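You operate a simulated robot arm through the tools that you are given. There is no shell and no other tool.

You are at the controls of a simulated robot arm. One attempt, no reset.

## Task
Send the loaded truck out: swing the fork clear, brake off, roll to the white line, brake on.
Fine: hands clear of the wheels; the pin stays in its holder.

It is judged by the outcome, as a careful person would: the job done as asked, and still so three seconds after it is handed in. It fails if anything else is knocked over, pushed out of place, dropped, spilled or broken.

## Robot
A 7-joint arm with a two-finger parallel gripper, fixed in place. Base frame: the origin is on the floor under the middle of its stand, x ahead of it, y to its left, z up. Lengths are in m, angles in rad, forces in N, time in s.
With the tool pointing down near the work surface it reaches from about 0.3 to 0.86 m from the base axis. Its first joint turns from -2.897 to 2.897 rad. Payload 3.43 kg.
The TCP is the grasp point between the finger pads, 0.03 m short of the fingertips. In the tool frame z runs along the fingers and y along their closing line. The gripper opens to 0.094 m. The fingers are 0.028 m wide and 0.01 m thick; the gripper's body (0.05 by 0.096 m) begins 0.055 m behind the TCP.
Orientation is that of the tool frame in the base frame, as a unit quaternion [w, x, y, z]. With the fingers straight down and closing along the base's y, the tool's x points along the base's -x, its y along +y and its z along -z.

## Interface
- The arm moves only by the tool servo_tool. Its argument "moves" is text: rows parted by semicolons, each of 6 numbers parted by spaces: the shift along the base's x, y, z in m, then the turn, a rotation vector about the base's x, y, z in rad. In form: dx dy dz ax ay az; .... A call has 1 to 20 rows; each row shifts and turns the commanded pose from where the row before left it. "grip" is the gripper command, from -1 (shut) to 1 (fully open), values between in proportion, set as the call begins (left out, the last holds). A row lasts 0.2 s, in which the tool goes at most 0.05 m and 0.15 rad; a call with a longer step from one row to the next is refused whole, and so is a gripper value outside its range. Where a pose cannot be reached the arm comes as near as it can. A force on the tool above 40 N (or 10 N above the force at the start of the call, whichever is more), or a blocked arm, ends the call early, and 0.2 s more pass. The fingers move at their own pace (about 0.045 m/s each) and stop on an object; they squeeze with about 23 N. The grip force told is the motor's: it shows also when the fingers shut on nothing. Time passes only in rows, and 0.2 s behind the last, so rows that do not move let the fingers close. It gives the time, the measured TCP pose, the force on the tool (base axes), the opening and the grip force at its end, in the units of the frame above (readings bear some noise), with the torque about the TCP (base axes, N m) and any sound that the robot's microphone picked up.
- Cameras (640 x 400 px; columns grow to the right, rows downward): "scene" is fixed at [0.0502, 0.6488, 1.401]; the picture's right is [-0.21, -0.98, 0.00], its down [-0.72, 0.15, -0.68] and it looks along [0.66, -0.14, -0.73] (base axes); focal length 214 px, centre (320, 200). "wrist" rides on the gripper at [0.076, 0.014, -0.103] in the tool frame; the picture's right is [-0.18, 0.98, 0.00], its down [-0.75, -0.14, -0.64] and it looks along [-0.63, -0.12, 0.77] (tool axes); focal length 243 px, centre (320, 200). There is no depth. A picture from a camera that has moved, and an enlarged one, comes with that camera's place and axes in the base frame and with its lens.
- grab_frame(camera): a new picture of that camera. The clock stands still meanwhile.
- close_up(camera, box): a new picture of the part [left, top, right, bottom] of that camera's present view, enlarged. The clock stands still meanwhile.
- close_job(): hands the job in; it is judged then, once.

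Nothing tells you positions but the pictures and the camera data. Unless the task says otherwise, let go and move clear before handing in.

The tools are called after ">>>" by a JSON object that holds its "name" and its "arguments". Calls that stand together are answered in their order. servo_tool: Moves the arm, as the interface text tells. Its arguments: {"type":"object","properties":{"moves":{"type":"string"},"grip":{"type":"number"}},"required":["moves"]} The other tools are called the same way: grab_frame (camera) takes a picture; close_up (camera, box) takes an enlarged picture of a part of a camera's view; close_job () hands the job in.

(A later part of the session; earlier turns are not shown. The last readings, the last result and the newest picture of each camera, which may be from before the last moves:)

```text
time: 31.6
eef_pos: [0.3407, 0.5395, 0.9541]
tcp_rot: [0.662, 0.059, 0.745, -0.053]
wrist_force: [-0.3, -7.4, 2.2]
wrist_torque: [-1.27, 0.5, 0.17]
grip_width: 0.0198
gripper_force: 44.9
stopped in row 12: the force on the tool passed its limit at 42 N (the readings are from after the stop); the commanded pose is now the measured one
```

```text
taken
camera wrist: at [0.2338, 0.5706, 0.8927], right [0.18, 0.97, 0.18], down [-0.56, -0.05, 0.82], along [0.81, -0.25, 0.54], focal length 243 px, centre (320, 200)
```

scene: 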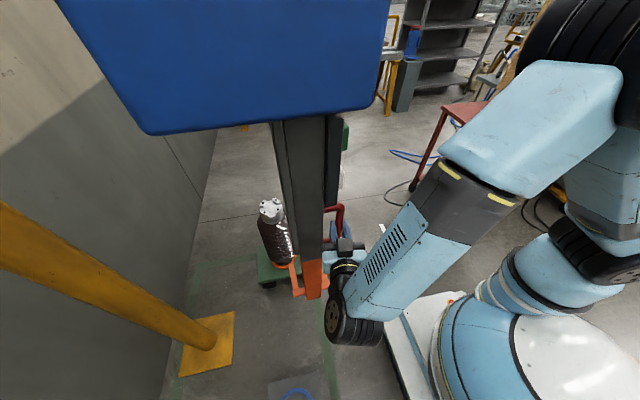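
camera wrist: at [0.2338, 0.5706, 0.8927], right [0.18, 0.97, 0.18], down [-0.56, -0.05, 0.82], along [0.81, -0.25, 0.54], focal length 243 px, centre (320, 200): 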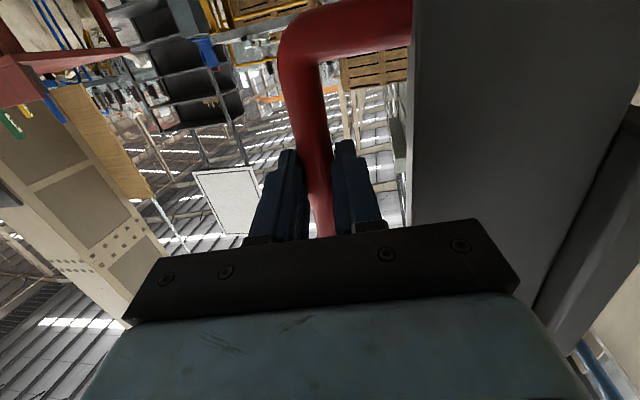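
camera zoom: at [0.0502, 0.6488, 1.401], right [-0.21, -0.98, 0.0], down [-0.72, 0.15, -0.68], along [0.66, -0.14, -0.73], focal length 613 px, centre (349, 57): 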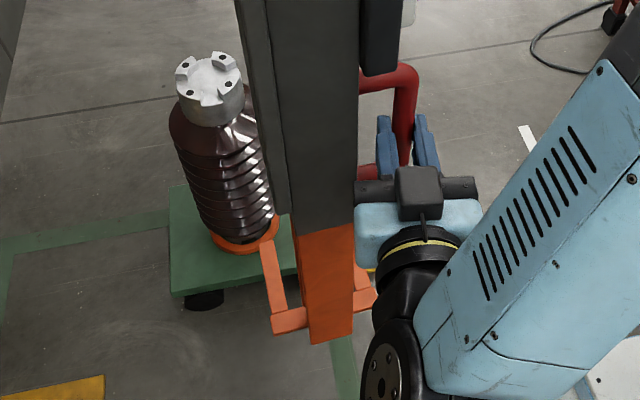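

The fork is now ~33° swung, its prongs end near x≈0.49 while the truck and load start at x≈0.63, so the path is clear. I'll release the handle gently, back out and move away outward (-y).

>>> {"name": "servo_tool", "arguments": {"moves": "0 0 0 0 0 0; 0 0 0 0 0 0; 0 0 0 0 0 0; -0.012 0.002 0 0 0 0; -0.015 0.0025 0 0 0 0; -0.018 0.003 0 0 0 0", "grip": -0.25}}

>>> {"name": "grab_frame", "arguments": {"camera": "wrist"}}

>>> {"name": "close_up", "arguments": {"camera": "scene", "box": [230, 180, 390, 320]}}

```text
time: 33.0
eef_pos: [0.2955, 0.5475, 0.9553]
tcp_rot: [0.662, 0.06, 0.746, -0.052]
wrist_force: [0.4, 0.4, 0.2]
wrist_torque: [-0.02, -0.01, -0.04]
grip_width: 0.0353
gripper_force: 0.1
```

```text
taken
camera wrist: at [0.1878, 0.5794, 0.8927], right [0.18, 0.97, 0.18], down [-0.56, -0.05, 0.82], along [0.81, -0.25, 0.53], focal length 243 px, centre (320, 200)
```

wrist: 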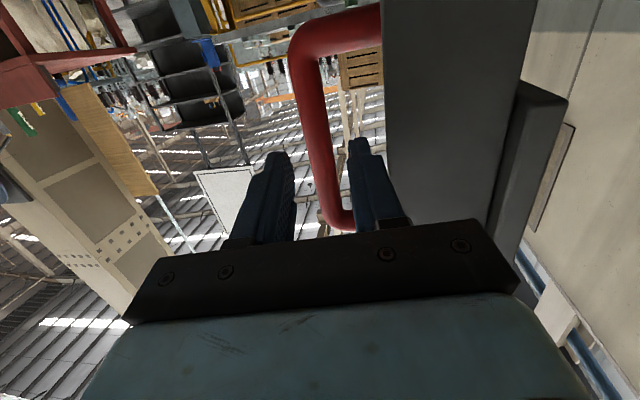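

```text
2.86 times, centred on (310, 250) of scene
camera zoom: at [0.0502, 0.6488, 1.401], right [-0.21, -0.98, 0.0], down [-0.72, 0.15, -0.68], along [0.66, -0.14, -0.73], focal length 613 px, centre (349, 57)
```

zoom: 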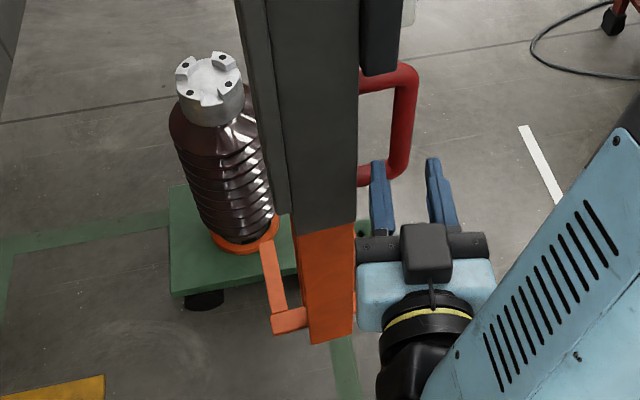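

The jib stayed put on release and the fingertips are clear of the bar. Moving back a touch more, then away to -y and up front.

>>> {"name": "servo_tool", "arguments": {"moves": "-0.02 0.003 0 0 0 0; 0 -0.04 0 0 0 0; 0 -0.045 0 0 0 0; 0 -0.045 0 0 0 0; 0 -0.045 0 0 0 0.1; 0.03 -0.035 0 0 0 0.1; 0.04 0 0 0 0 0.1; 0.04 0 0 0 0 0.1; 0.04 0 0 0 0 0.1; 0.04 0 0 0 0 0.1; 0.04 0 0 0 0 0.1"}}

>>> {"name": "grab_frame", "arguments": {"camera": "scene"}}

>>> {"name": "grab_frame", "arguments": {"camera": "wrist"}}

```text
time: 35.4
eef_pos: [0.5069, 0.4205, 0.9519]
tcp_rot: [0.64, -0.2, 0.721, 0.179]
wrist_force: [-0.6, 0.6, 0.0]
wrist_torque: [-0.01, 0.0, -0.02]
grip_width: 0.0353
gripper_force: 0.0
out of reach, approached as far as the arm can: row 6, 7, 8, 9, 10
```

```text
taken
```

scene: 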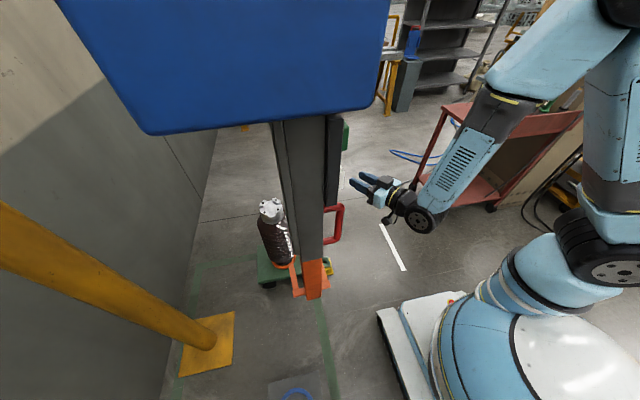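

```text
taken
camera wrist: at [0.4056, 0.3743, 0.8893], right [-0.49, 0.85, 0.19], down [-0.4, -0.41, 0.82], along [0.78, 0.33, 0.53], focal length 243 px, centre (320, 200)
```

wrist: 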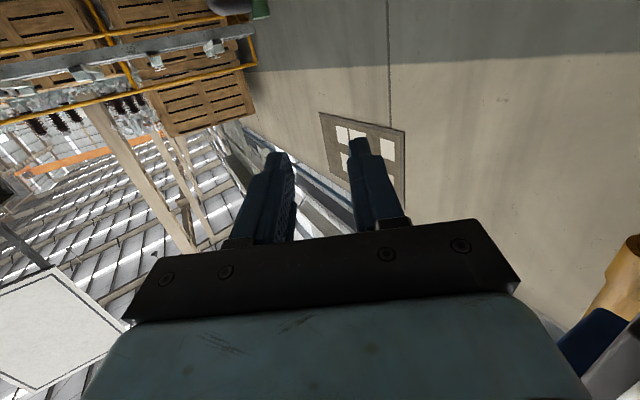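

The fork is parked clear. Next I'll go down toward the brake lever on the green post and look at it closely.

>>> {"name": "servo_tool", "arguments": {"moves": "0.0116 -0.015 -0.0375 0 0 0.12; 0.0116 -0.015 -0.0375 0 0 0.12; 0.0116 -0.015 -0.0375 0 0 0.12; 0.0116 -0.015 -0.0375 -0.1077 0.0855 0; 0.0116 -0.015 -0.0375 -0.1077 0.0855 0; 0.0116 -0.015 -0.0375 -0.1077 0.0855 0; 0.0116 -0.015 -0.0375 -0.1077 0.0855 0; 0.0116 -0.015 -0.0375 0 0 0", "grip": 1}}

>>> {"name": "grab_frame", "arguments": {"camera": "wrist"}}

>>> {"name": "close_up", "arguments": {"camera": "wrist", "box": [180, 0, 480, 230]}}

```text
time: 37.1
eef_pos: [0.6021, 0.3059, 0.6508]
tcp_rot: [0.392, -0.391, 0.811, 0.19]
wrist_force: [0.6, 0.4, 0.2]
wrist_torque: [-0.06, -0.01, 0.0]
grip_width: 0.0939
gripper_force: 0.0
out of reach, approached as far as the arm can: row 1
```

```text
taken
camera wrist: at [0.512, 0.2136, 0.6551], right [-0.7, 0.7, 0.15], down [0.09, -0.12, 0.99], along [0.71, 0.7, 0.02], focal length 243 px, centre (320, 200)
```

wrist: 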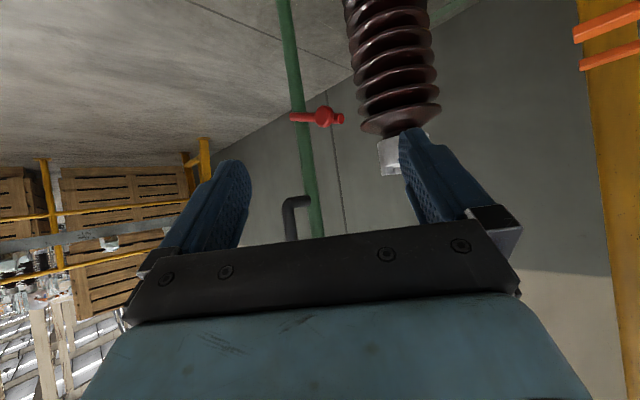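

```text
1.74 times, centred on (330, 115) of wrist
camera zoom: at [0.512, 0.2136, 0.6551], right [-0.7, 0.7, 0.15], down [0.09, -0.12, 0.99], along [0.71, 0.7, 0.02], focal length 422 px, centre (303, 348)
```

zoom: 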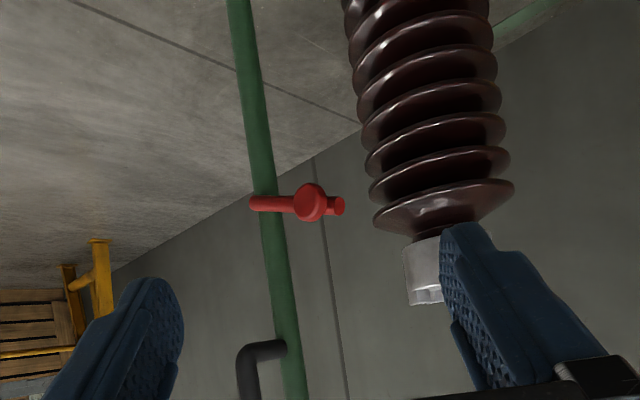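

The lever geometry is confirmed: hub ≈(0.853, 0.51, 0.504), arm pointing to -x with a slight upward tilt, knob at ≈(0.762, 0.495, 0.534) facing -y. Zooming in for any stops or markings.

>>> {"name": "close_up", "arguments": {"camera": "wrist", "box": [270, 80, 370, 150]}}

>>> {"name": "close_up", "arguments": {"camera": "wrist", "box": [240, 0, 360, 100]}}

>>> {"name": "close_up", "arguments": {"camera": "scene", "box": [250, 180, 410, 310]}}

```text
5.71 times, centred on (320, 115) of wrist
camera zoom: at [0.512, 0.2136, 0.6551], right [-0.7, 0.7, 0.15], down [0.09, -0.12, 0.99], along [0.71, 0.7, 0.02], focal length 1386 px, centre (320, 686)
```

zoom: 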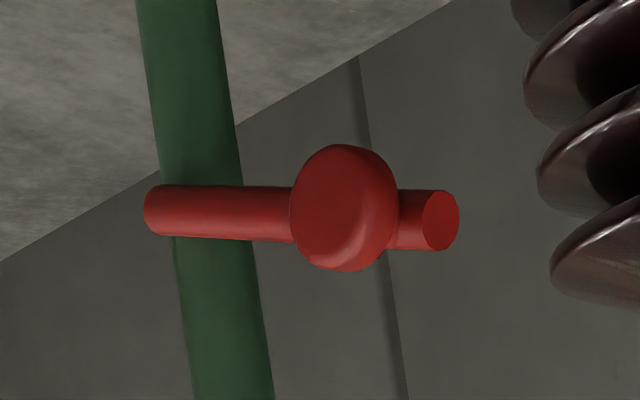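

```text
4.00 times, centred on (300, 50) of wrist
camera zoom: at [0.512, 0.2136, 0.6551], right [-0.7, 0.7, 0.15], down [0.09, -0.12, 0.99], along [0.71, 0.7, 0.02], focal length 970 px, centre (400, 800)
```

zoom: 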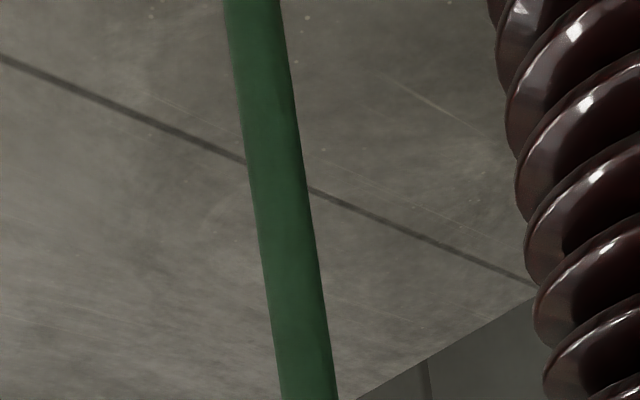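

```text
3.08 times, centred on (330, 245) of scene
camera zoom: at [0.0502, 0.6488, 1.401], right [-0.21, -0.98, 0.0], down [-0.72, 0.15, -0.68], along [0.66, -0.14, -0.73], focal length 660 px, centre (289, 62)
```

zoom: 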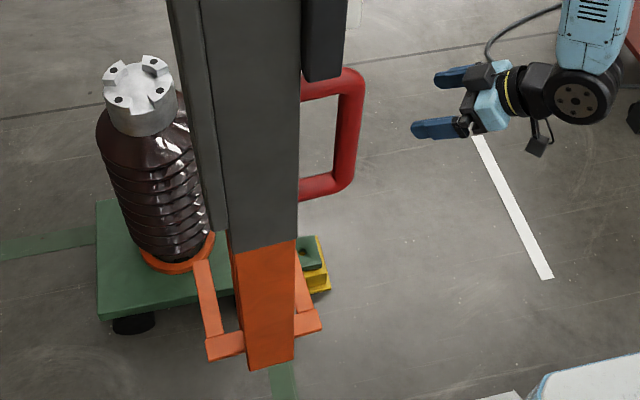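

No markings on it, so I'll find the release direction by gentle trial, starting with down. I'll close the fingers into a single bar, level the tool, and bring it above the knob.

>>> {"name": "servo_tool", "arguments": {"moves": "0 0 0 0.1175 -0.0933 0; 0 0 0 0.1175 -0.0933 0; 0 0 0 0.1175 -0.0933 0; 0.0287 0.0317 -0.0137 0 0 0; 0.0287 0.0317 -0.0137 0 0 0; 0.0287 0.0317 -0.0137 0 0 0; 0 0 0 0 0 0", "grip": -1}}

>>> {"name": "grab_frame", "arguments": {"camera": "wrist"}}

>>> {"name": "grab_frame", "arguments": {"camera": "scene"}}

```text
time: 38.8
eef_pos: [0.688, 0.4022, 0.6084]
tcp_rot: [0.563, -0.339, 0.702, 0.274]
wrist_force: [-0.6, -0.3, 0.1]
wrist_torque: [-0.02, 0.01, 0.0]
grip_width: 0.0002
gripper_force: 23.4
```

```text
taken
camera wrist: at [0.6055, 0.3179, 0.5569], right [-0.75, 0.64, 0.18], down [-0.17, -0.45, 0.87], along [0.64, 0.62, 0.45], focal length 243 px, centre (320, 200)
```

wrist: 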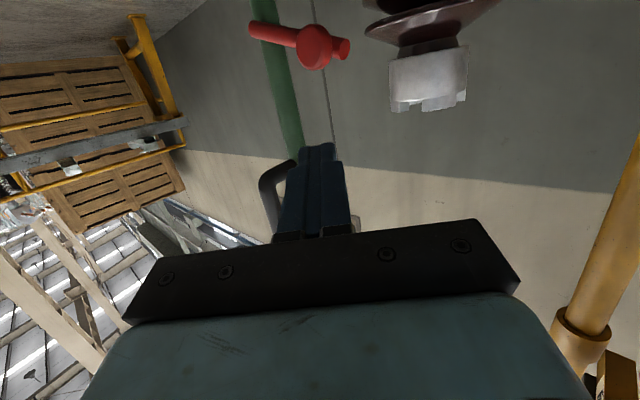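

```text
taken
```

scene: 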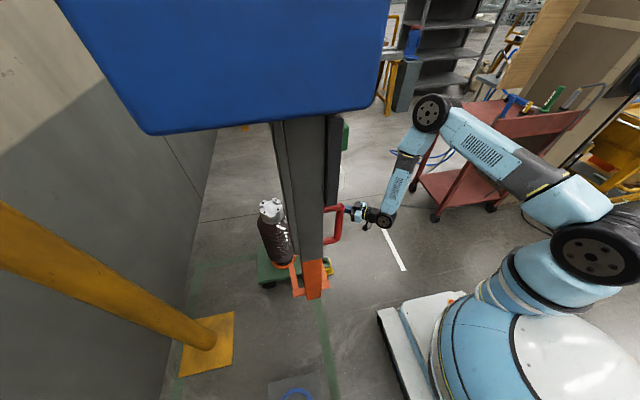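

Knob position re-confirmed at ≈(0.757, 0.494, 0.536). I'll move the closed fingers over it and press down in small steps.

>>> {"name": "servo_tool", "arguments": {"moves": "0.0257 0.032 -0.001 0 0 0; 0.0257 0.032 -0.001 0 0 0; 0.0257 0.032 -0.001 0 0 0; 0 0 -0.01 0 0 0; 0 0 -0.01 0 0 0"}}

>>> {"name": "grab_frame", "arguments": {"camera": "wrist"}}

```text
time: 40.0
eef_pos: [0.7675, 0.4961, 0.5861]
tcp_rot: [0.563, -0.339, 0.703, 0.274]
wrist_force: [-0.8, -0.4, 0.1]
wrist_torque: [-0.01, -0.04, 0.01]
grip_width: 0.0001
gripper_force: 23.2
```

```text
taken
camera wrist: at [0.6841, 0.4129, 0.5346], right [-0.74, 0.64, 0.18], down [-0.18, -0.45, 0.87], along [0.64, 0.62, 0.45], focal length 243 px, centre (320, 200)
```

wrist: 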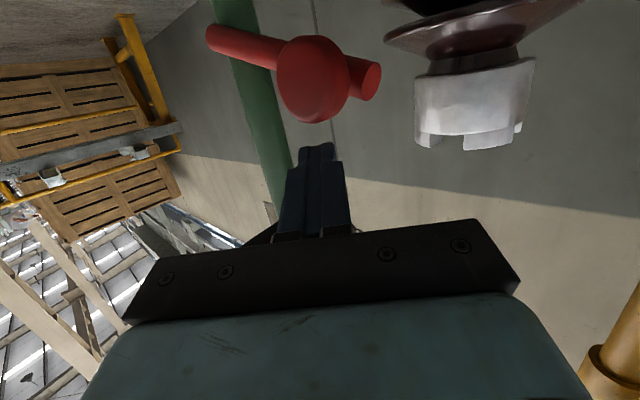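

>>> {"name": "servo_tool", "arguments": {"moves": "0 0 -0.008 0 0 0; 0 0 -0.008 0 0 0; 0 0 -0.008 0 0 0; 0 0 -0.008 0 0 0; 0 0 -0.008 0 0 0"}}

>>> {"name": "grab_frame", "arguments": {"camera": "wrist"}}

```text
time: 40.9
eef_pos: [0.7691, 0.4978, 0.5652]
tcp_rot: [0.568, -0.338, 0.698, 0.276]
wrist_force: [2.5, 3.0, 10.9]
wrist_torque: [0.02, 0.12, 0.0]
grip_width: 0.0
gripper_force: 22.7
stopped in row 4: the force on the tool passed its limit at 51 N (the readings are from after the stop); the commanded pose is now the measured one
```

```text
taken
camera wrist: at [0.6859, 0.4151, 0.5124], right [-0.75, 0.64, 0.18], down [-0.18, -0.46, 0.87], along [0.64, 0.62, 0.46], focal length 243 px, centre (320, 200)
```

wrist: 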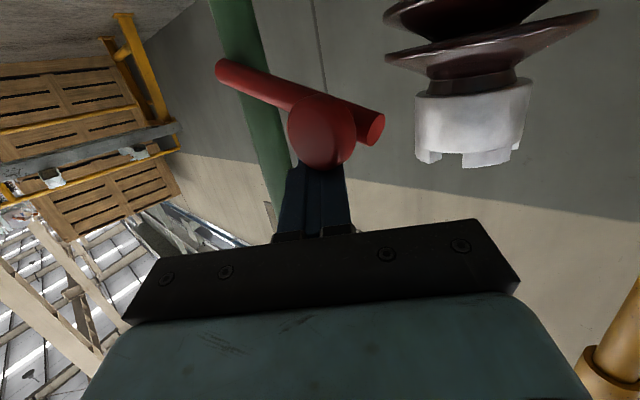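

Pressing down hits a firm stop at the knob's present height, so the release must be upward. I'll back off, drop below the knob, and lift it from underneath.

>>> {"name": "servo_tool", "arguments": {"moves": "0 0 0.02 0 0 0; -0.031 -0.039 0 0 0 0; -0.031 -0.039 0 0 0 0; 0 0 -0.036 0.1175 -0.0933 0; 0 0 -0.036 0.1175 -0.0933 0; 0 0 -0.036 0 0 0; 0 0 0 0 0 0"}}

>>> {"name": "grab_frame", "arguments": {"camera": "wrist"}}

>>> {"name": "grab_frame", "arguments": {"camera": "scene"}}

```text
time: 42.5
eef_pos: [0.7057, 0.4168, 0.4749]
tcp_rot: [0.664, -0.294, 0.607, 0.323]
wrist_force: [0.5, -0.4, 0.0]
wrist_torque: [0.01, 0.01, 0.0]
grip_width: 0.0002
gripper_force: 22.9
```

```text
taken
camera wrist: at [0.6359, 0.35, 0.3917], right [-0.78, 0.6, 0.18], down [-0.33, -0.64, 0.69], along [0.53, 0.48, 0.7], focal length 243 px, centre (320, 200)
```

wrist: 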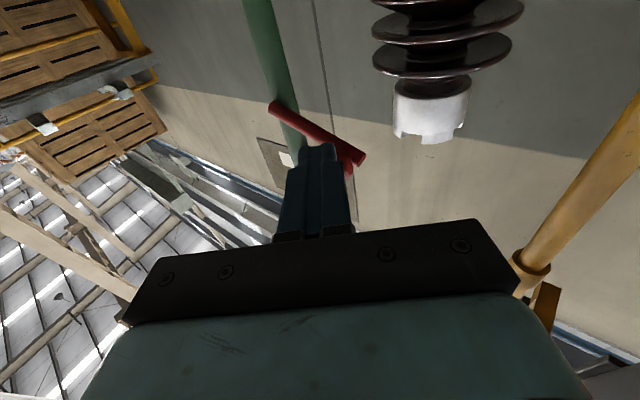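

```text
taken
```

scene: 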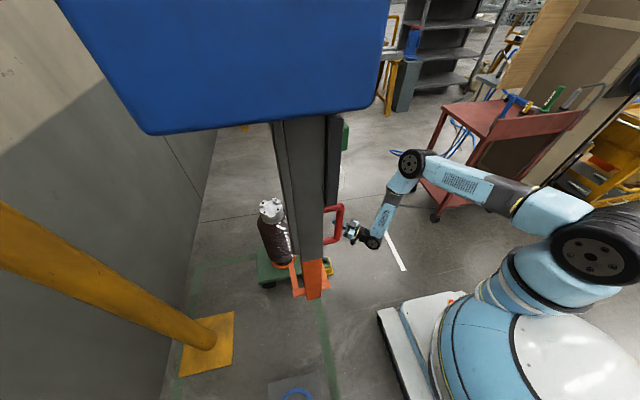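

The closed fingers are below the lever line. Advancing under the knob, then lifting slowly.

>>> {"name": "servo_tool", "arguments": {"moves": "0.029 0.037 0 0 0 0; 0.029 0.037 0 0 0 0; 0 0 0.008 0 0 0; 0 0 0.008 0 0 0; 0 0 0.008 0 0 0; 0 0 0.008 0 0 0; 0 0 0.008 0 0 0; 0 0 0.008 0 0 0"}}

>>> {"name": "grab_frame", "arguments": {"camera": "wrist"}}

```text
time: 44.3
eef_pos: [0.7641, 0.4939, 0.5263]
tcp_rot: [0.664, -0.294, 0.607, 0.322]
wrist_force: [0.0, 0.3, 0.0]
wrist_torque: [0.02, -0.01, -0.01]
grip_width: 0.0001
gripper_force: 22.9
```

```text
taken
camera wrist: at [0.6947, 0.4274, 0.44], right [-0.78, 0.6, 0.18], down [-0.33, -0.64, 0.69], along [0.53, 0.48, 0.7], focal length 243 px, centre (320, 200)
```

wrist: 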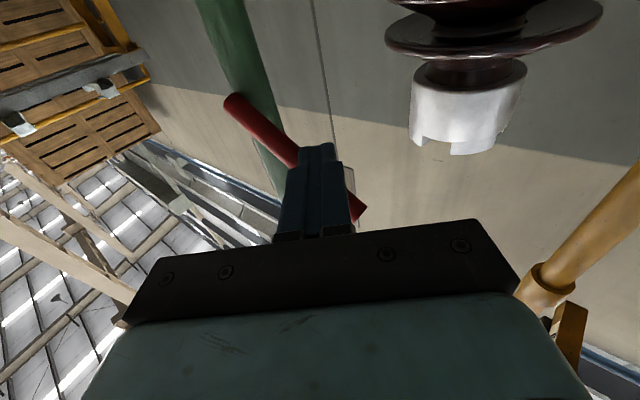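

The lever is moving up freely. Continuing the lift along its arc.

>>> {"name": "servo_tool", "arguments": {"moves": "0.002 0 0.01 0 0 0; 0.003 0 0.01 0 0 0; 0.004 0 0.01 0 0 0; 0.005 0 0.009 0 0 0; 0.006 0 0.009 0 0 0; 0.007 0 0.008 0 0 0"}}

>>> {"name": "grab_frame", "arguments": {"camera": "wrist"}}

```text
time: 45.7
eef_pos: [0.7921, 0.4937, 0.5795]
tcp_rot: [0.665, -0.293, 0.608, 0.322]
wrist_force: [0.5, 0.5, 0.4]
wrist_torque: [-0.02, -0.03, 0.01]
grip_width: 0.0
gripper_force: 23.1
```

```text
taken
camera wrist: at [0.7218, 0.4267, 0.495], right [-0.78, 0.6, 0.18], down [-0.33, -0.64, 0.69], along [0.53, 0.48, 0.7], focal length 243 px, centre (320, 200)
```

wrist: 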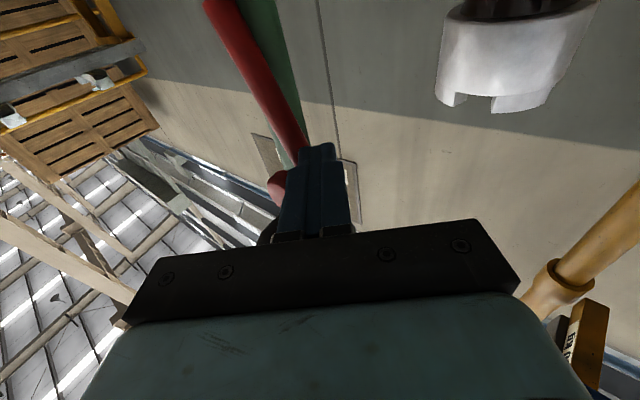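

The lever has swung up to roughly 70°, offering almost no resistance. I'll nudge it on gently toward +x in small steps to find the end of its travel.

>>> {"name": "servo_tool", "arguments": {"moves": "0.006 0 0.003 0 0 0; 0.006 0 0.003 0 0 0; 0.006 0 0.002 0 0 0; 0.006 0 0.002 0 0 0"}}

>>> {"name": "grab_frame", "arguments": {"camera": "wrist"}}

```text
time: 46.7
eef_pos: [0.8156, 0.4941, 0.5893]
tcp_rot: [0.664, -0.294, 0.607, 0.323]
wrist_force: [0.2, -1.1, 0.3]
wrist_torque: [0.0, 0.02, 0.0]
grip_width: 0.0
gripper_force: 23.3
```

```text
taken
camera wrist: at [0.7448, 0.4271, 0.5048], right [-0.78, 0.6, 0.18], down [-0.33, -0.64, 0.69], along [0.53, 0.48, 0.7], focal length 243 px, centre (320, 200)
```

wrist: 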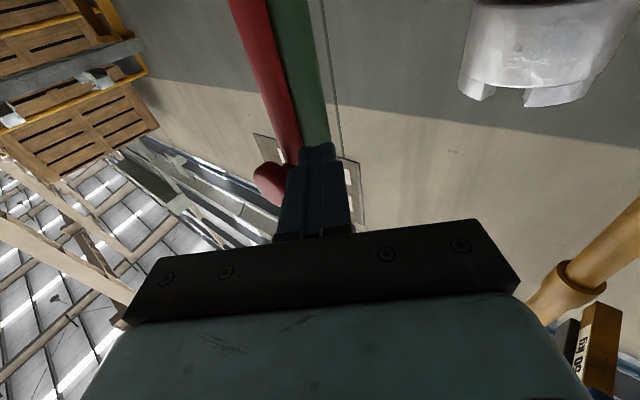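

>>> {"name": "servo_tool", "arguments": {"moves": "0.006 0 0 0 0 0; 0.006 0 0 0 0 0; 0.006 0 -0.001 0 0 0; 0.006 0 -0.001 0 0 0"}}

>>> {"name": "grab_frame", "arguments": {"camera": "wrist"}}

```text
time: 47.4
eef_pos: [0.8251, 0.4939, 0.5892]
tcp_rot: [0.664, -0.295, 0.606, 0.324]
wrist_force: [-18.4, -13.9, 12.2]
wrist_torque: [0.15, -0.34, -0.05]
grip_width: 0.0001
gripper_force: 23.1
stopped in row 3: the force on the tool passed its limit at 51 N (the readings are from after the stop); the commanded pose is now the measured one
```

```text
taken
camera wrist: at [0.7557, 0.4272, 0.5043], right [-0.78, 0.59, 0.19], down [-0.32, -0.65, 0.69], along [0.53, 0.48, 0.7], focal length 243 px, centre (320, 200)
```

wrist: 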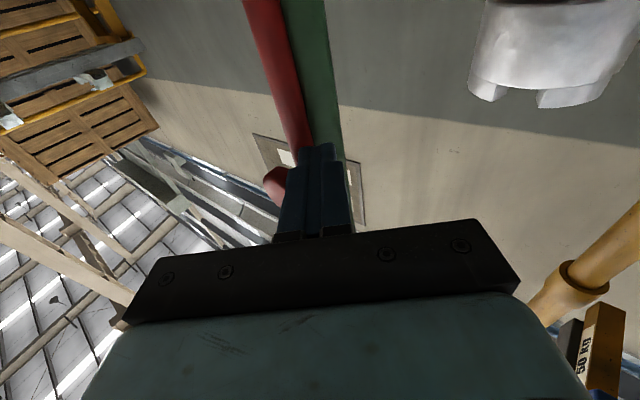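

The lever came to a stop upright — brake released. I'll back off and check that it stays there.

>>> {"name": "servo_tool", "arguments": {"moves": "-0.012 0 0 0 0 0; -0.02 0 0 0 0 0; -0.025 -0.032 0 0 0 0; -0.031 -0.039 0 0 0 0; -0.031 -0.039 0 -0.1175 0.0933 0; -0.02 -0.039 0.02 -0.1175 0.0933 0; 0 -0.02 0.04 -0.1175 0.0933 0; 0 0 0.04 -0.1175 0.0933 0"}}

>>> {"name": "grab_frame", "arguments": {"camera": "wrist"}}

>>> {"name": "grab_frame", "arguments": {"camera": "scene"}}

```text
time: 49.2
eef_pos: [0.6889, 0.325, 0.6869]
tcp_rot: [0.451, -0.376, 0.778, 0.223]
wrist_force: [1.2, -0.4, -0.9]
wrist_torque: [0.02, -0.01, 0.0]
grip_width: 0.0001
gripper_force: 23.3
```

```text
taken
camera wrist: at [0.6001, 0.2341, 0.6721], right [-0.72, 0.68, 0.17], down [0.0, -0.24, 0.97], along [0.7, 0.69, 0.17], focal length 243 px, centre (320, 200)
```

wrist: 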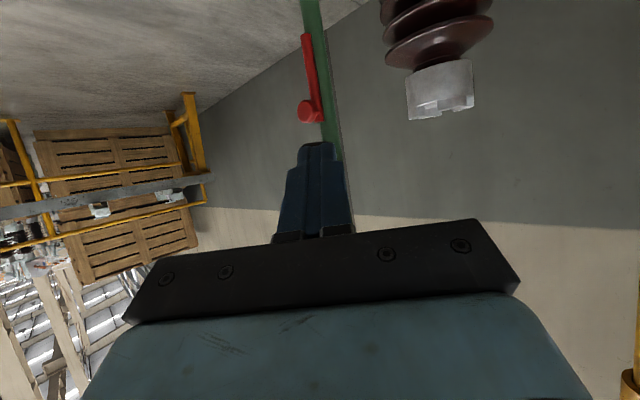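

```text
taken
```

scene: 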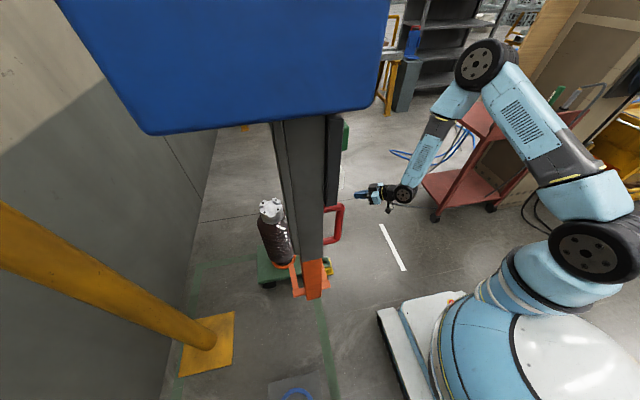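

The lever stays upright by itself, so the brake is off. Next I'll take hold of the black handle on the truck's post (bar ≈(0.86, 0.472), z 0.66–0.81). Levelling the tool toward it at yaw ≈0.35.

>>> {"name": "servo_tool", "arguments": {"moves": "-0.01 0.01 0.012 0 0 -0.1375; -0.01 0.01 0.012 0 0 -0.1375; -0.01 0.01 0.012 0 0 -0.1375; -0.01 0.01 0.012 0 0 -0.1375; 0 0.01 0 0.0515 -0.1409 0; 0 0.01 0 0.0515 -0.1409 0; 0 0.01 0 0.0515 -0.1409 0; 0 0 0 0 0 0", "grip": 0}}

>>> {"name": "grab_frame", "arguments": {"camera": "wrist"}}

>>> {"name": "grab_frame", "arguments": {"camera": "scene"}}

```text
time: 51.0
eef_pos: [0.6468, 0.3956, 0.7358]
tcp_rot: [0.675, -0.126, 0.717, 0.122]
wrist_force: [0.2, -0.4, -1.2]
wrist_torque: [0.0, 0.02, 0.04]
grip_width: 0.047
gripper_force: 0.0
```

```text
taken
camera wrist: at [0.5426, 0.3713, 0.6669], right [-0.33, 0.92, 0.19], down [-0.51, -0.34, 0.79], along [0.79, 0.17, 0.58], focal length 243 px, centre (320, 200)
```

wrist: 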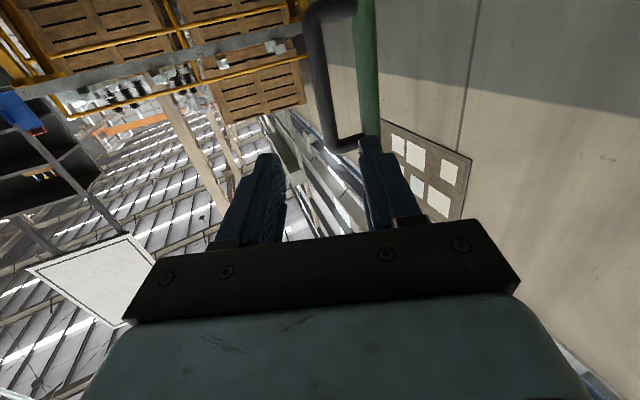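

```text
taken
```

scene: 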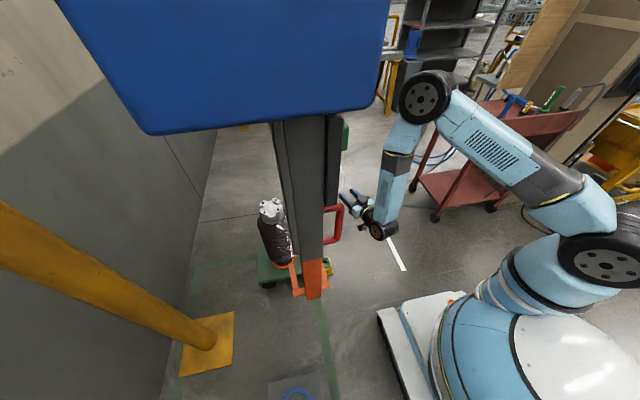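

The bar is dead ahead (lateral offset ≈0). Advancing toward the handle.

>>> {"name": "servo_tool", "arguments": {"moves": "0.038 0.014 0 0 0 0; 0.038 0.014 0 0 0 0; 0.038 0.014 0 0 0 0; 0.03 0.011 0 0 0 0", "grip": -0.05}}

>>> {"name": "grab_frame", "arguments": {"camera": "wrist"}}

```text
time: 52.0
eef_pos: [0.7932, 0.4481, 0.7382]
tcp_rot: [0.674, -0.128, 0.717, 0.123]
wrist_force: [0.0, 0.2, -0.1]
wrist_torque: [-0.01, 0.02, 0.02]
grip_width: 0.045
gripper_force: 0.1
```

```text
taken
camera wrist: at [0.6878, 0.423, 0.6678], right [-0.33, 0.92, 0.19], down [-0.51, -0.34, 0.79], along [0.8, 0.17, 0.58], focal length 243 px, centre (320, 200)
```

wrist: 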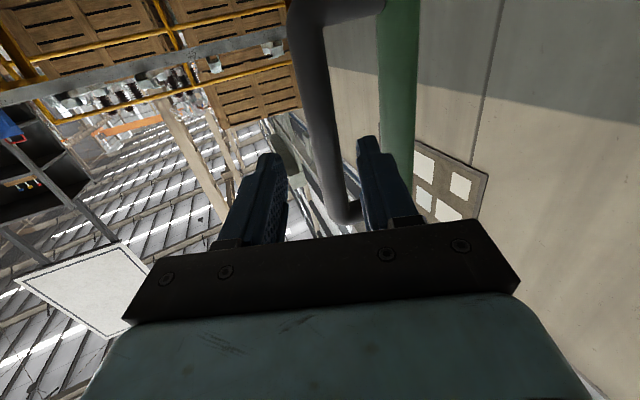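

>>> {"name": "servo_tool", "arguments": {"moves": "0.028 0.011 0 0 0 0; 0.028 0.011 0 0 0 0; 0 0 0 0 0 0"}}

>>> {"name": "grab_frame", "arguments": {"camera": "wrist"}}

>>> {"name": "grab_frame", "arguments": {"camera": "scene"}}

```text
time: 52.8
eef_pos: [0.8472, 0.469, 0.7384]
tcp_rot: [0.674, -0.127, 0.717, 0.122]
wrist_force: [0.6, 0.4, -0.2]
wrist_torque: [0.06, 0.01, -0.01]
grip_width: 0.0447
gripper_force: 0.1
```

```text
taken
camera wrist: at [0.742, 0.4448, 0.669], right [-0.33, 0.92, 0.19], down [-0.51, -0.34, 0.79], along [0.8, 0.17, 0.58], focal length 243 px, centre (320, 200)
```

wrist: 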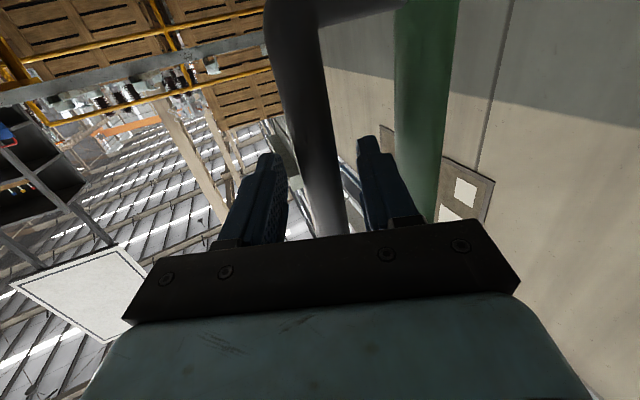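

```text
taken
```

scene: 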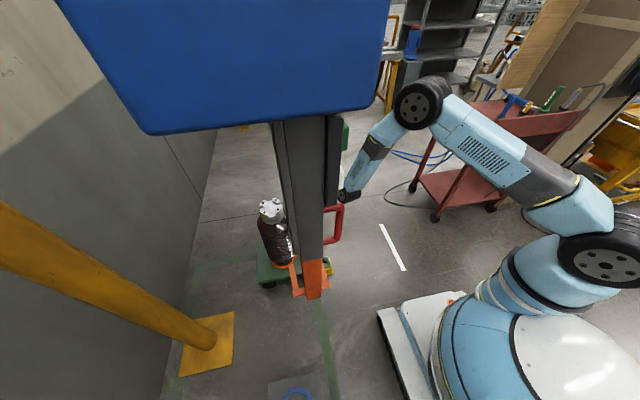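

The bar is between the fingers. Gripping it, then a first slow, short pull along -y.

>>> {"name": "servo_tool", "arguments": {"moves": "0 0 0 0 0 0; 0 0 0 0 0 0; 0 0 0 0 0 0; 0 0 0 0 0 0", "grip": -1}}

>>> {"name": "servo_tool", "arguments": {"moves": "0 -0.002 0 0 0 0; 0 -0.003 0 0 0 0; 0 -0.004 0 0 0 0; 0 -0.005 0 0 0 0; 0 -0.005 0 0 0 0; 0 -0.004 0 0 0 0; 0 -0.003 0 0 0 0; 0 -0.002 0 0 0 0"}}

>>> {"name": "close_up", "arguments": {"camera": "scene", "box": [230, 180, 390, 320]}}

```text
time: 53.8
eef_pos: [0.8454, 0.4694, 0.7387]
tcp_rot: [0.674, -0.128, 0.717, 0.122]
wrist_force: [-5.5, 5.7, 0.0]
wrist_torque: [-1.2, -0.53, 0.15]
grip_width: 0.0218
gripper_force: 44.8
```

```text
time: 55.6
eef_pos: [0.847, 0.443, 0.7378]
tcp_rot: [0.675, -0.128, 0.716, 0.123]
wrist_force: [-27.3, 1.5, 22.7]
wrist_torque: [-0.98, -0.81, 0.17]
grip_width: 0.0222
gripper_force: 45.0
```

```text
2.86 times, centred on (310, 250) of scene
camera zoom: at [0.0502, 0.6488, 1.401], right [-0.21, -0.98, 0.0], down [-0.72, 0.15, -0.68], along [0.66, -0.14, -0.73], focal length 613 px, centre (349, 57)
```

zoom: 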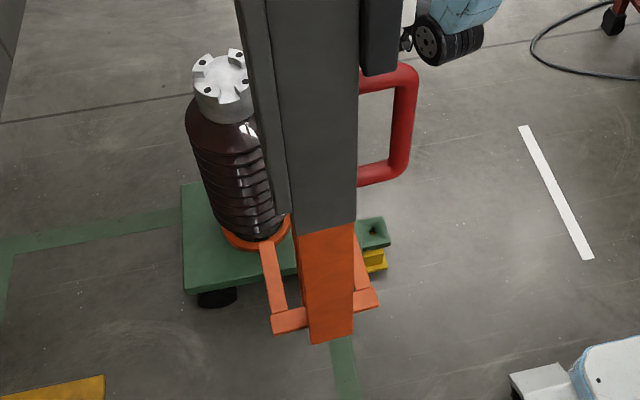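

The truck rolls, and its tongue is sliding off the fixed yellow block. There is some side force building (-27 N in x, +23 N in z), so I'll relax it before going on.

>>> {"name": "servo_tool", "arguments": {"moves": "-0.002 0 0.002 0 0 0; 0 0 0 0 0 0"}}

>>> {"name": "grab_frame", "arguments": {"camera": "wrist"}}

```text
time: 56.2
eef_pos: [0.8464, 0.4414, 0.7386]
tcp_rot: [0.675, -0.126, 0.717, 0.121]
wrist_force: [-5.6, 1.2, 10.0]
wrist_torque: [-1.02, -1.07, 0.07]
grip_width: 0.0218
gripper_force: 45.1
```

```text
taken
camera wrist: at [0.7415, 0.4173, 0.6687], right [-0.33, 0.93, 0.19], down [-0.51, -0.34, 0.79], along [0.8, 0.17, 0.58], focal length 243 px, centre (320, 200)
```

wrist: 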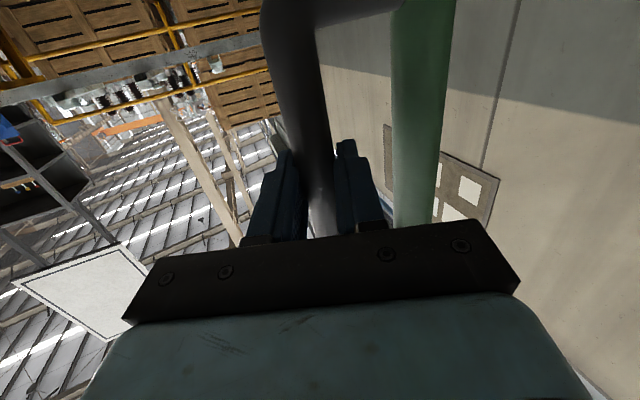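

Forces settled with that small correction and rolling resistance is ~1 N. Continuing the roll smoothly, watching for the deck passing over the block.

>>> {"name": "servo_tool", "arguments": {"moves": "0 -0.003 0 0 0 0; 0 -0.006 0 0 0 0; 0 -0.008 0 0 0 0; 0 -0.010 0 0 0 0; 0 -0.010 0 0 0 0; 0 -0.010 0 0 0 0; 0 -0.008 0 0 0 0; 0 -0.006 0 0 0 0; 0 -0.003 0 0 0 0"}}

>>> {"name": "close_up", "arguments": {"camera": "scene", "box": [230, 180, 390, 320]}}

```text
time: 58.2
eef_pos: [0.8462, 0.3768, 0.7379]
tcp_rot: [0.674, -0.127, 0.717, 0.122]
wrist_force: [26.7, 2.3, 11.6]
wrist_torque: [-0.92, -0.94, 0.05]
grip_width: 0.0217
gripper_force: 45.3
```

```text
2.86 times, centred on (310, 250) of scene
camera zoom: at [0.0502, 0.6488, 1.401], right [-0.21, -0.98, 0.0], down [-0.72, 0.15, -0.68], along [0.66, -0.14, -0.73], focal length 613 px, centre (349, 57)
```

zoom: 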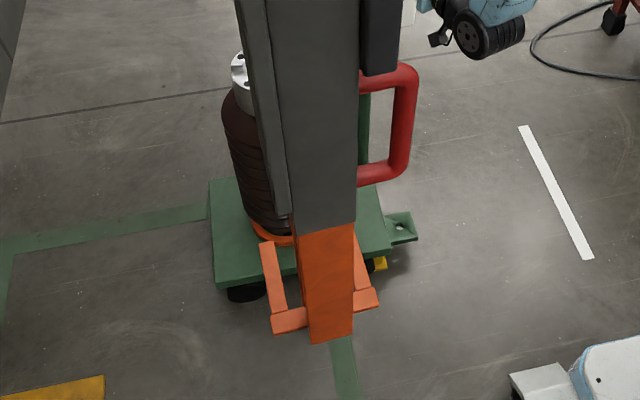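

The deck is clearing the block with no extra resistance. I'll trim the x offset and keep rolling.

>>> {"name": "servo_tool", "arguments": {"moves": "0.002 -0.003 0.001 0 0 0; 0.001 -0.006 0 0 0 0; 0 -0.009 0 0 0 0; 0 -0.012 0 0 0 0; 0 -0.012 0 0 0 0; 0 -0.012 0 0 0 0; 0 -0.012 0 0 0 0; 0 -0.012 0 0 0 0; 0 -0.009 0 0 0 0; 0 -0.006 0 0 0 0; 0 -0.003 0 0 0 0"}}

>>> {"name": "close_up", "arguments": {"camera": "scene", "box": [230, 160, 430, 320]}}

```text
time: 59.6
eef_pos: [0.8462, 0.3261, 0.7373]
tcp_rot: [0.672, -0.129, 0.718, 0.123]
wrist_force: [-16.8, -5.1, 8.2]
wrist_torque: [-1.42, -0.23, -0.23]
grip_width: 0.0217
gripper_force: 44.7
stopped in row 7: the force on the tool passed its limit at 42 N (the readings are from after the stop); the commanded pose is now the measured one
```

```text
2.50 times, centred on (330, 240) of scene
camera zoom: at [0.0502, 0.6488, 1.401], right [-0.21, -0.98, 0.0], down [-0.72, 0.15, -0.68], along [0.66, -0.14, -0.73], focal length 536 px, centre (295, 100)
```

zoom: 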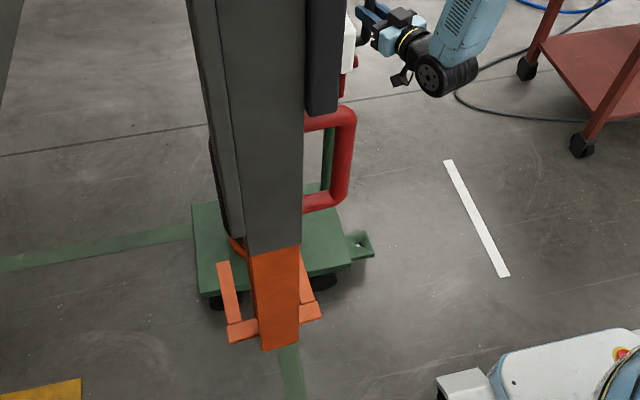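

Stopped at 42 N lateral (my x trim was too much); the truck itself runs straight at handle x≈0.846. I'll go on a bit slower without the trim.

>>> {"name": "servo_tool", "arguments": {"moves": "-0.001 -0.002 0 0 0 0; 0 -0.004 0 0 0 0; 0 -0.006 0 0 0 0; 0 -0.008 0 0 0 0; 0 -0.008 0 0 0 0; 0 -0.008 0 0 0 0; 0 -0.008 0 0 0 0; 0 -0.006 0 0 0 0; 0 -0.004 0 0 0 0; 0 -0.002 0 0 0 0"}}

```text
time: 61.8
eef_pos: [0.8462, 0.2699, 0.7378]
tcp_rot: [0.672, -0.129, 0.718, 0.123]
wrist_force: [-12.8, 2.6, 6.4]
wrist_torque: [-1.14, -0.49, 0.05]
grip_width: 0.0217
gripper_force: 44.8
```

>>> {"name": "servo_tool", "arguments": {"moves": "-0.0005 -0.003 0 0 0 0; 0 -0.005 0 0 0 0; 0 -0.007 0 0 0 0; 0 -0.009 0 0 0 0; 0 -0.009 0 0 0 0; 0 -0.009 0 0 0 0; 0 -0.009 0 0 0 0; 0 -0.009 0 0 0 0; 0 -0.009 0 0 0 0; 0 -0.009 0 0 0 0; 0 -0.007 0 0 0 0; 0 -0.005 0 0 0 0; 0 -0.003 0 0 0 0"}}

>>> {"name": "grab_frame", "arguments": {"camera": "scene"}}

```text
time: 64.6
eef_pos: [0.8457, 0.1752, 0.7379]
tcp_rot: [0.674, -0.129, 0.717, 0.124]
wrist_force: [10.6, -1.6, 12.9]
wrist_torque: [-0.96, -0.93, -0.02]
grip_width: 0.0218
gripper_force: 44.9
```

```text
taken
```

scene: 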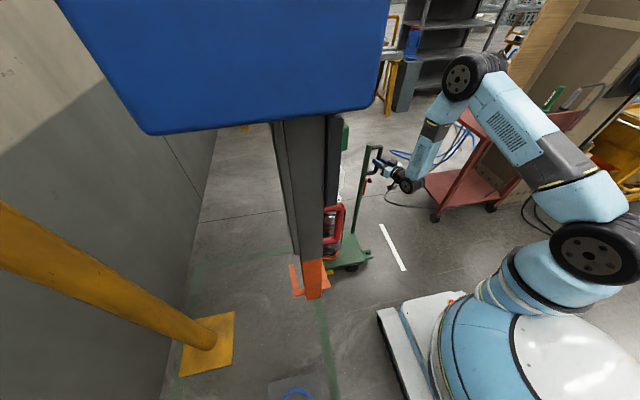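

Rolled ~0.29 m so far, load steady. Continuing toward the line.

>>> {"name": "servo_tool", "arguments": {"moves": "0 -0.003 0 0 0 0; 0 -0.005 0 0 0 0; 0 -0.007 0 0 0 0; 0 -0.009 0 0 0 0; 0 -0.009 0 0 0 0; 0 -0.009 0 0 0 0; 0 -0.009 0 0 0 0; 0 -0.009 0 0 0 0; 0 -0.009 0 0 0 0; 0 -0.009 0 0 0 0; 0 -0.009 0 0 0 0; 0 -0.007 0 0 0 0; 0 -0.005 0 0 0 0; 0 -0.003 0 0 0 0"}}

>>> {"name": "close_up", "arguments": {"camera": "scene", "box": [290, 180, 430, 320]}}

```text
time: 67.6
eef_pos: [0.8463, 0.0758, 0.738]
tcp_rot: [0.673, -0.129, 0.718, 0.124]
wrist_force: [2.5, 4.6, 18.8]
wrist_torque: [-0.85, -1.43, 0.2]
grip_width: 0.022
gripper_force: 45.3
```

```text
2.86 times, centred on (360, 250) of scene
camera zoom: at [0.0502, 0.6488, 1.401], right [-0.21, -0.98, 0.0], down [-0.72, 0.15, -0.68], along [0.66, -0.14, -0.73], focal length 613 px, centre (206, 57)
```

zoom: 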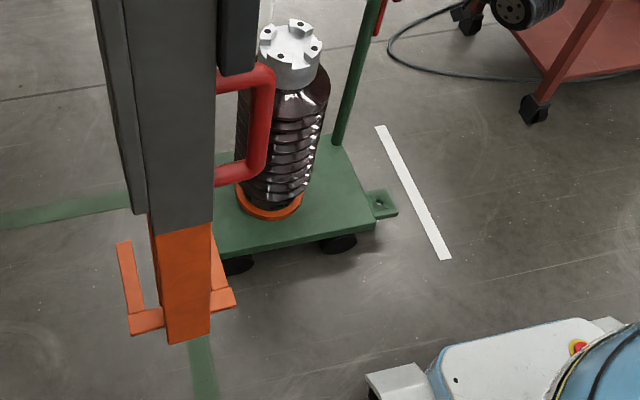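

Deck front is now about 0.18 m from the line. Rolling another 0.12 m, then I'll measure before the final bit.

>>> {"name": "servo_tool", "arguments": {"moves": "0 -0.003 0.001 0 0 0; 0 -0.005 0 0 0 0; 0 -0.007 0 0 0 0; 0 -0.009 0 0 0 0; 0 -0.009 0 0 0 0; 0 -0.009 0 0 0 0; 0 -0.009 0 0 0 0; 0 -0.009 0 0 0 0; 0 -0.009 0 0 0 0; 0 -0.009 0 0 0 0; 0 -0.009 0 0 0 0; 0 -0.009 0 0 0 0; 0 -0.009 0 0 0 0; 0 -0.007 0 0 0 0; 0 -0.005 0 0 0 0; 0 -0.003 0 0 0 0"}}

>>> {"name": "close_up", "arguments": {"camera": "scene", "box": [320, 190, 440, 300]}}

>>> {"name": "grab_frame", "arguments": {"camera": "scene"}}

```text
time: 71.0
eef_pos: [0.8444, -0.0447, 0.7384]
tcp_rot: [0.671, -0.129, 0.72, 0.124]
wrist_force: [-8.1, 2.5, -28.2]
wrist_torque: [-1.03, -0.8, 0.25]
grip_width: 0.0217
gripper_force: 45.3
```

```text
3.64 times, centred on (380, 245) of scene
camera zoom: at [0.0502, 0.6488, 1.401], right [-0.21, -0.98, 0.0], down [-0.72, 0.15, -0.68], along [0.66, -0.14, -0.73], focal length 780 px, centre (102, 36)
```

zoom: 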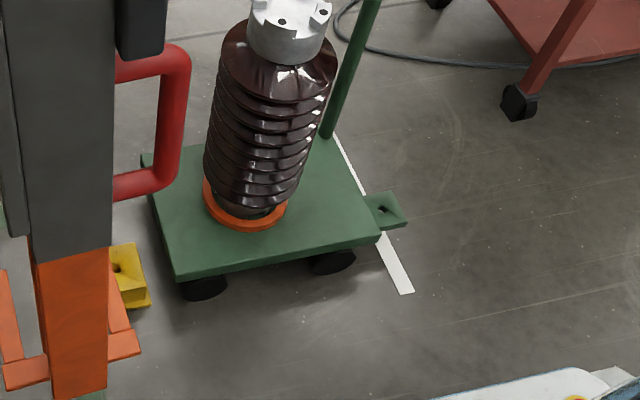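

```text
taken
```

scene: 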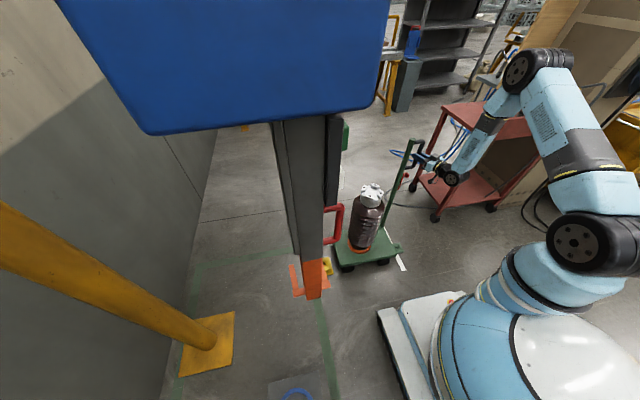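

Measured: deck front is at y≈0.003, line centre at y≈-0.048. The last ~5 cm now, with a small z trim.

>>> {"name": "servo_tool", "arguments": {"moves": "0 -0.002 -0.0015 0 0 0; 0 -0.004 0 0 0 0; 0 -0.006 0 0 0 0; 0 -0.008 0 0 0 0; 0 -0.008 0 0 0 0; 0 -0.008 0 0 0 0; 0 -0.007 0 0 0 0; 0 -0.005 0 0 0 0; 0 -0.003 0 0 0 0; 0 -0.001 0 0 0 0; 0 0 0 0 0 0; 0 0 0 0 0 0"}}

>>> {"name": "close_up", "arguments": {"camera": "scene", "box": [320, 190, 440, 300]}}

```text
time: 73.6
eef_pos: [0.8454, -0.0969, 0.7375]
tcp_rot: [0.673, -0.129, 0.718, 0.123]
wrist_force: [-7.7, 1.7, 11.5]
wrist_torque: [-1.15, -0.65, 0.09]
grip_width: 0.0216
gripper_force: 45.4
```

```text
3.64 times, centred on (380, 245) of scene
camera zoom: at [0.0502, 0.6488, 1.401], right [-0.21, -0.98, 0.0], down [-0.72, 0.15, -0.68], along [0.66, -0.14, -0.73], focal length 780 px, centre (102, 36)
```

zoom: 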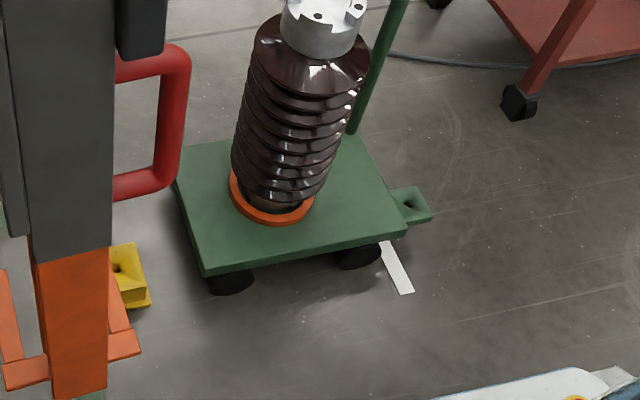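

The deck's front edge now sits on the white line. I'll let go of the handle without disturbing the truck and back straight out along the tool axis.

>>> {"name": "servo_tool", "arguments": {"moves": "0 0 0 0 0 0; 0 0 0 0 0 0; 0 0 0 0 0 0; -0.019 -0.007 0 0 0 0; -0.028 -0.0103 0 0 0 0; -0.037 -0.0136 0 0 0 0; -0.037 -0.0136 0 0 0 0; -0.037 -0.0136 0 0 0 0", "grip": 0.0}}

>>> {"name": "close_up", "arguments": {"camera": "scene", "box": [320, 190, 440, 300]}}

>>> {"name": "grab_frame", "arguments": {"camera": "wrist"}}

```text
time: 75.4
eef_pos: [0.6904, -0.1558, 0.7364]
tcp_rot: [0.673, -0.129, 0.718, 0.124]
wrist_force: [0.0, -0.3, 0.3]
wrist_torque: [-0.05, -0.01, -0.02]
grip_width: 0.047
gripper_force: 0.0
```

```text
3.64 times, centred on (380, 245) of scene
camera zoom: at [0.0502, 0.6488, 1.401], right [-0.21, -0.98, 0.0], down [-0.72, 0.15, -0.68], along [0.66, -0.14, -0.73], focal length 780 px, centre (102, 36)
```

zoom: 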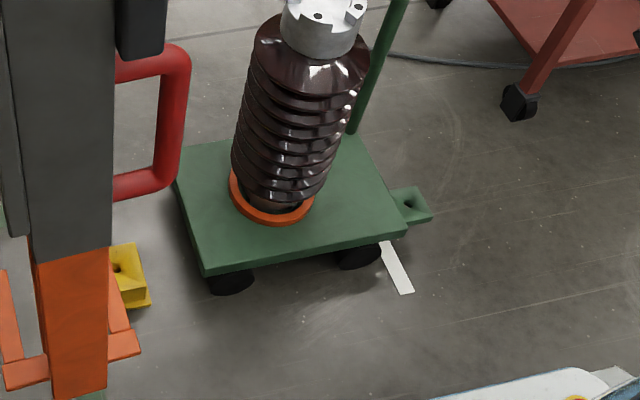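

```text
taken
camera wrist: at [0.5856, -0.1806, 0.6675], right [-0.33, 0.92, 0.19], down [-0.5, -0.34, 0.79], along [0.8, 0.17, 0.58], focal length 243 px, centre (320, 200)
```

wrist: 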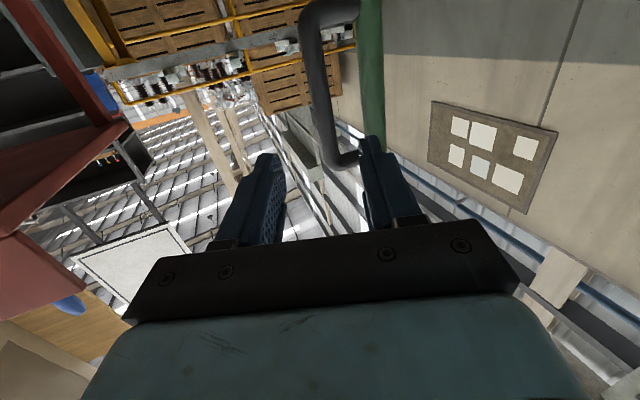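

The truck stayed exactly where I left it. Now I'll tilt down to look at the upright brake lever and check the deck against the line from this side.

>>> {"name": "servo_tool", "arguments": {"moves": "-0.015 -0.015 0 -0.0515 0.1409 0; -0.015 -0.015 0 -0.0515 0.1409 0; -0.015 -0.015 0 -0.0515 0.1409 0; -0.015 -0.015 0 -0.0515 0.1409 0; 0 -0.02 0 0 0 0.1; 0 -0.02 0 0 0 0.1", "grip": 1}}

>>> {"name": "grab_frame", "arguments": {"camera": "wrist"}}

>>> {"name": "close_up", "arguments": {"camera": "wrist", "box": [230, 0, 420, 230]}}

```text
time: 76.8
eef_pos: [0.6276, -0.2537, 0.738]
tcp_rot: [0.418, -0.246, 0.865, 0.124]
wrist_force: [1.1, -0.2, -0.6]
wrist_torque: [-0.02, -0.01, 0.02]
grip_width: 0.0937
gripper_force: 0.0
```

```text
taken
camera wrist: at [0.5122, -0.3102, 0.7417], right [-0.42, 0.89, 0.15], down [0.05, -0.15, 0.99], along [0.91, 0.42, 0.02], focal length 243 px, centre (320, 200)
```

wrist: 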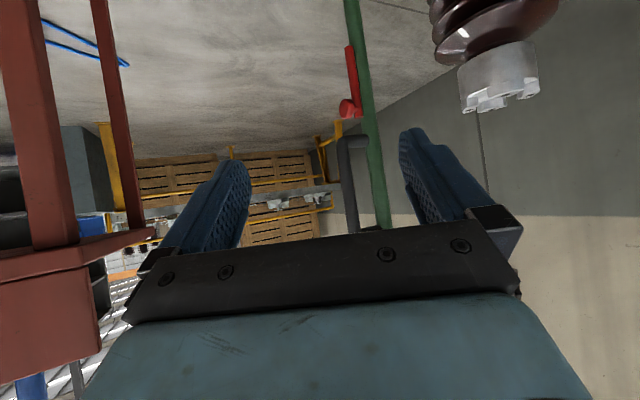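

```text
1.74 times, centred on (325, 115) of wrist
camera zoom: at [0.5122, -0.3102, 0.7417], right [-0.42, 0.89, 0.15], down [0.05, -0.15, 0.99], along [0.91, 0.42, 0.02], focal length 422 px, centre (311, 348)
```

zoom: 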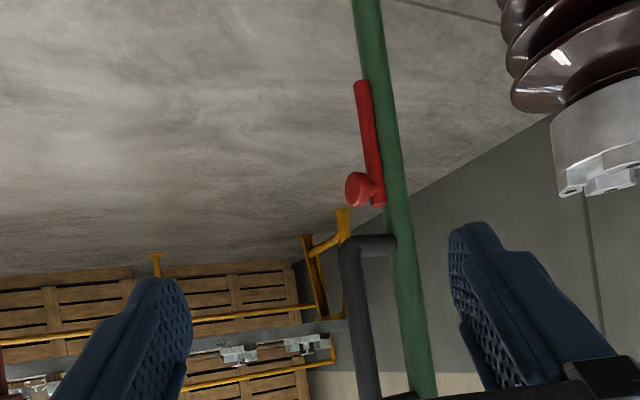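

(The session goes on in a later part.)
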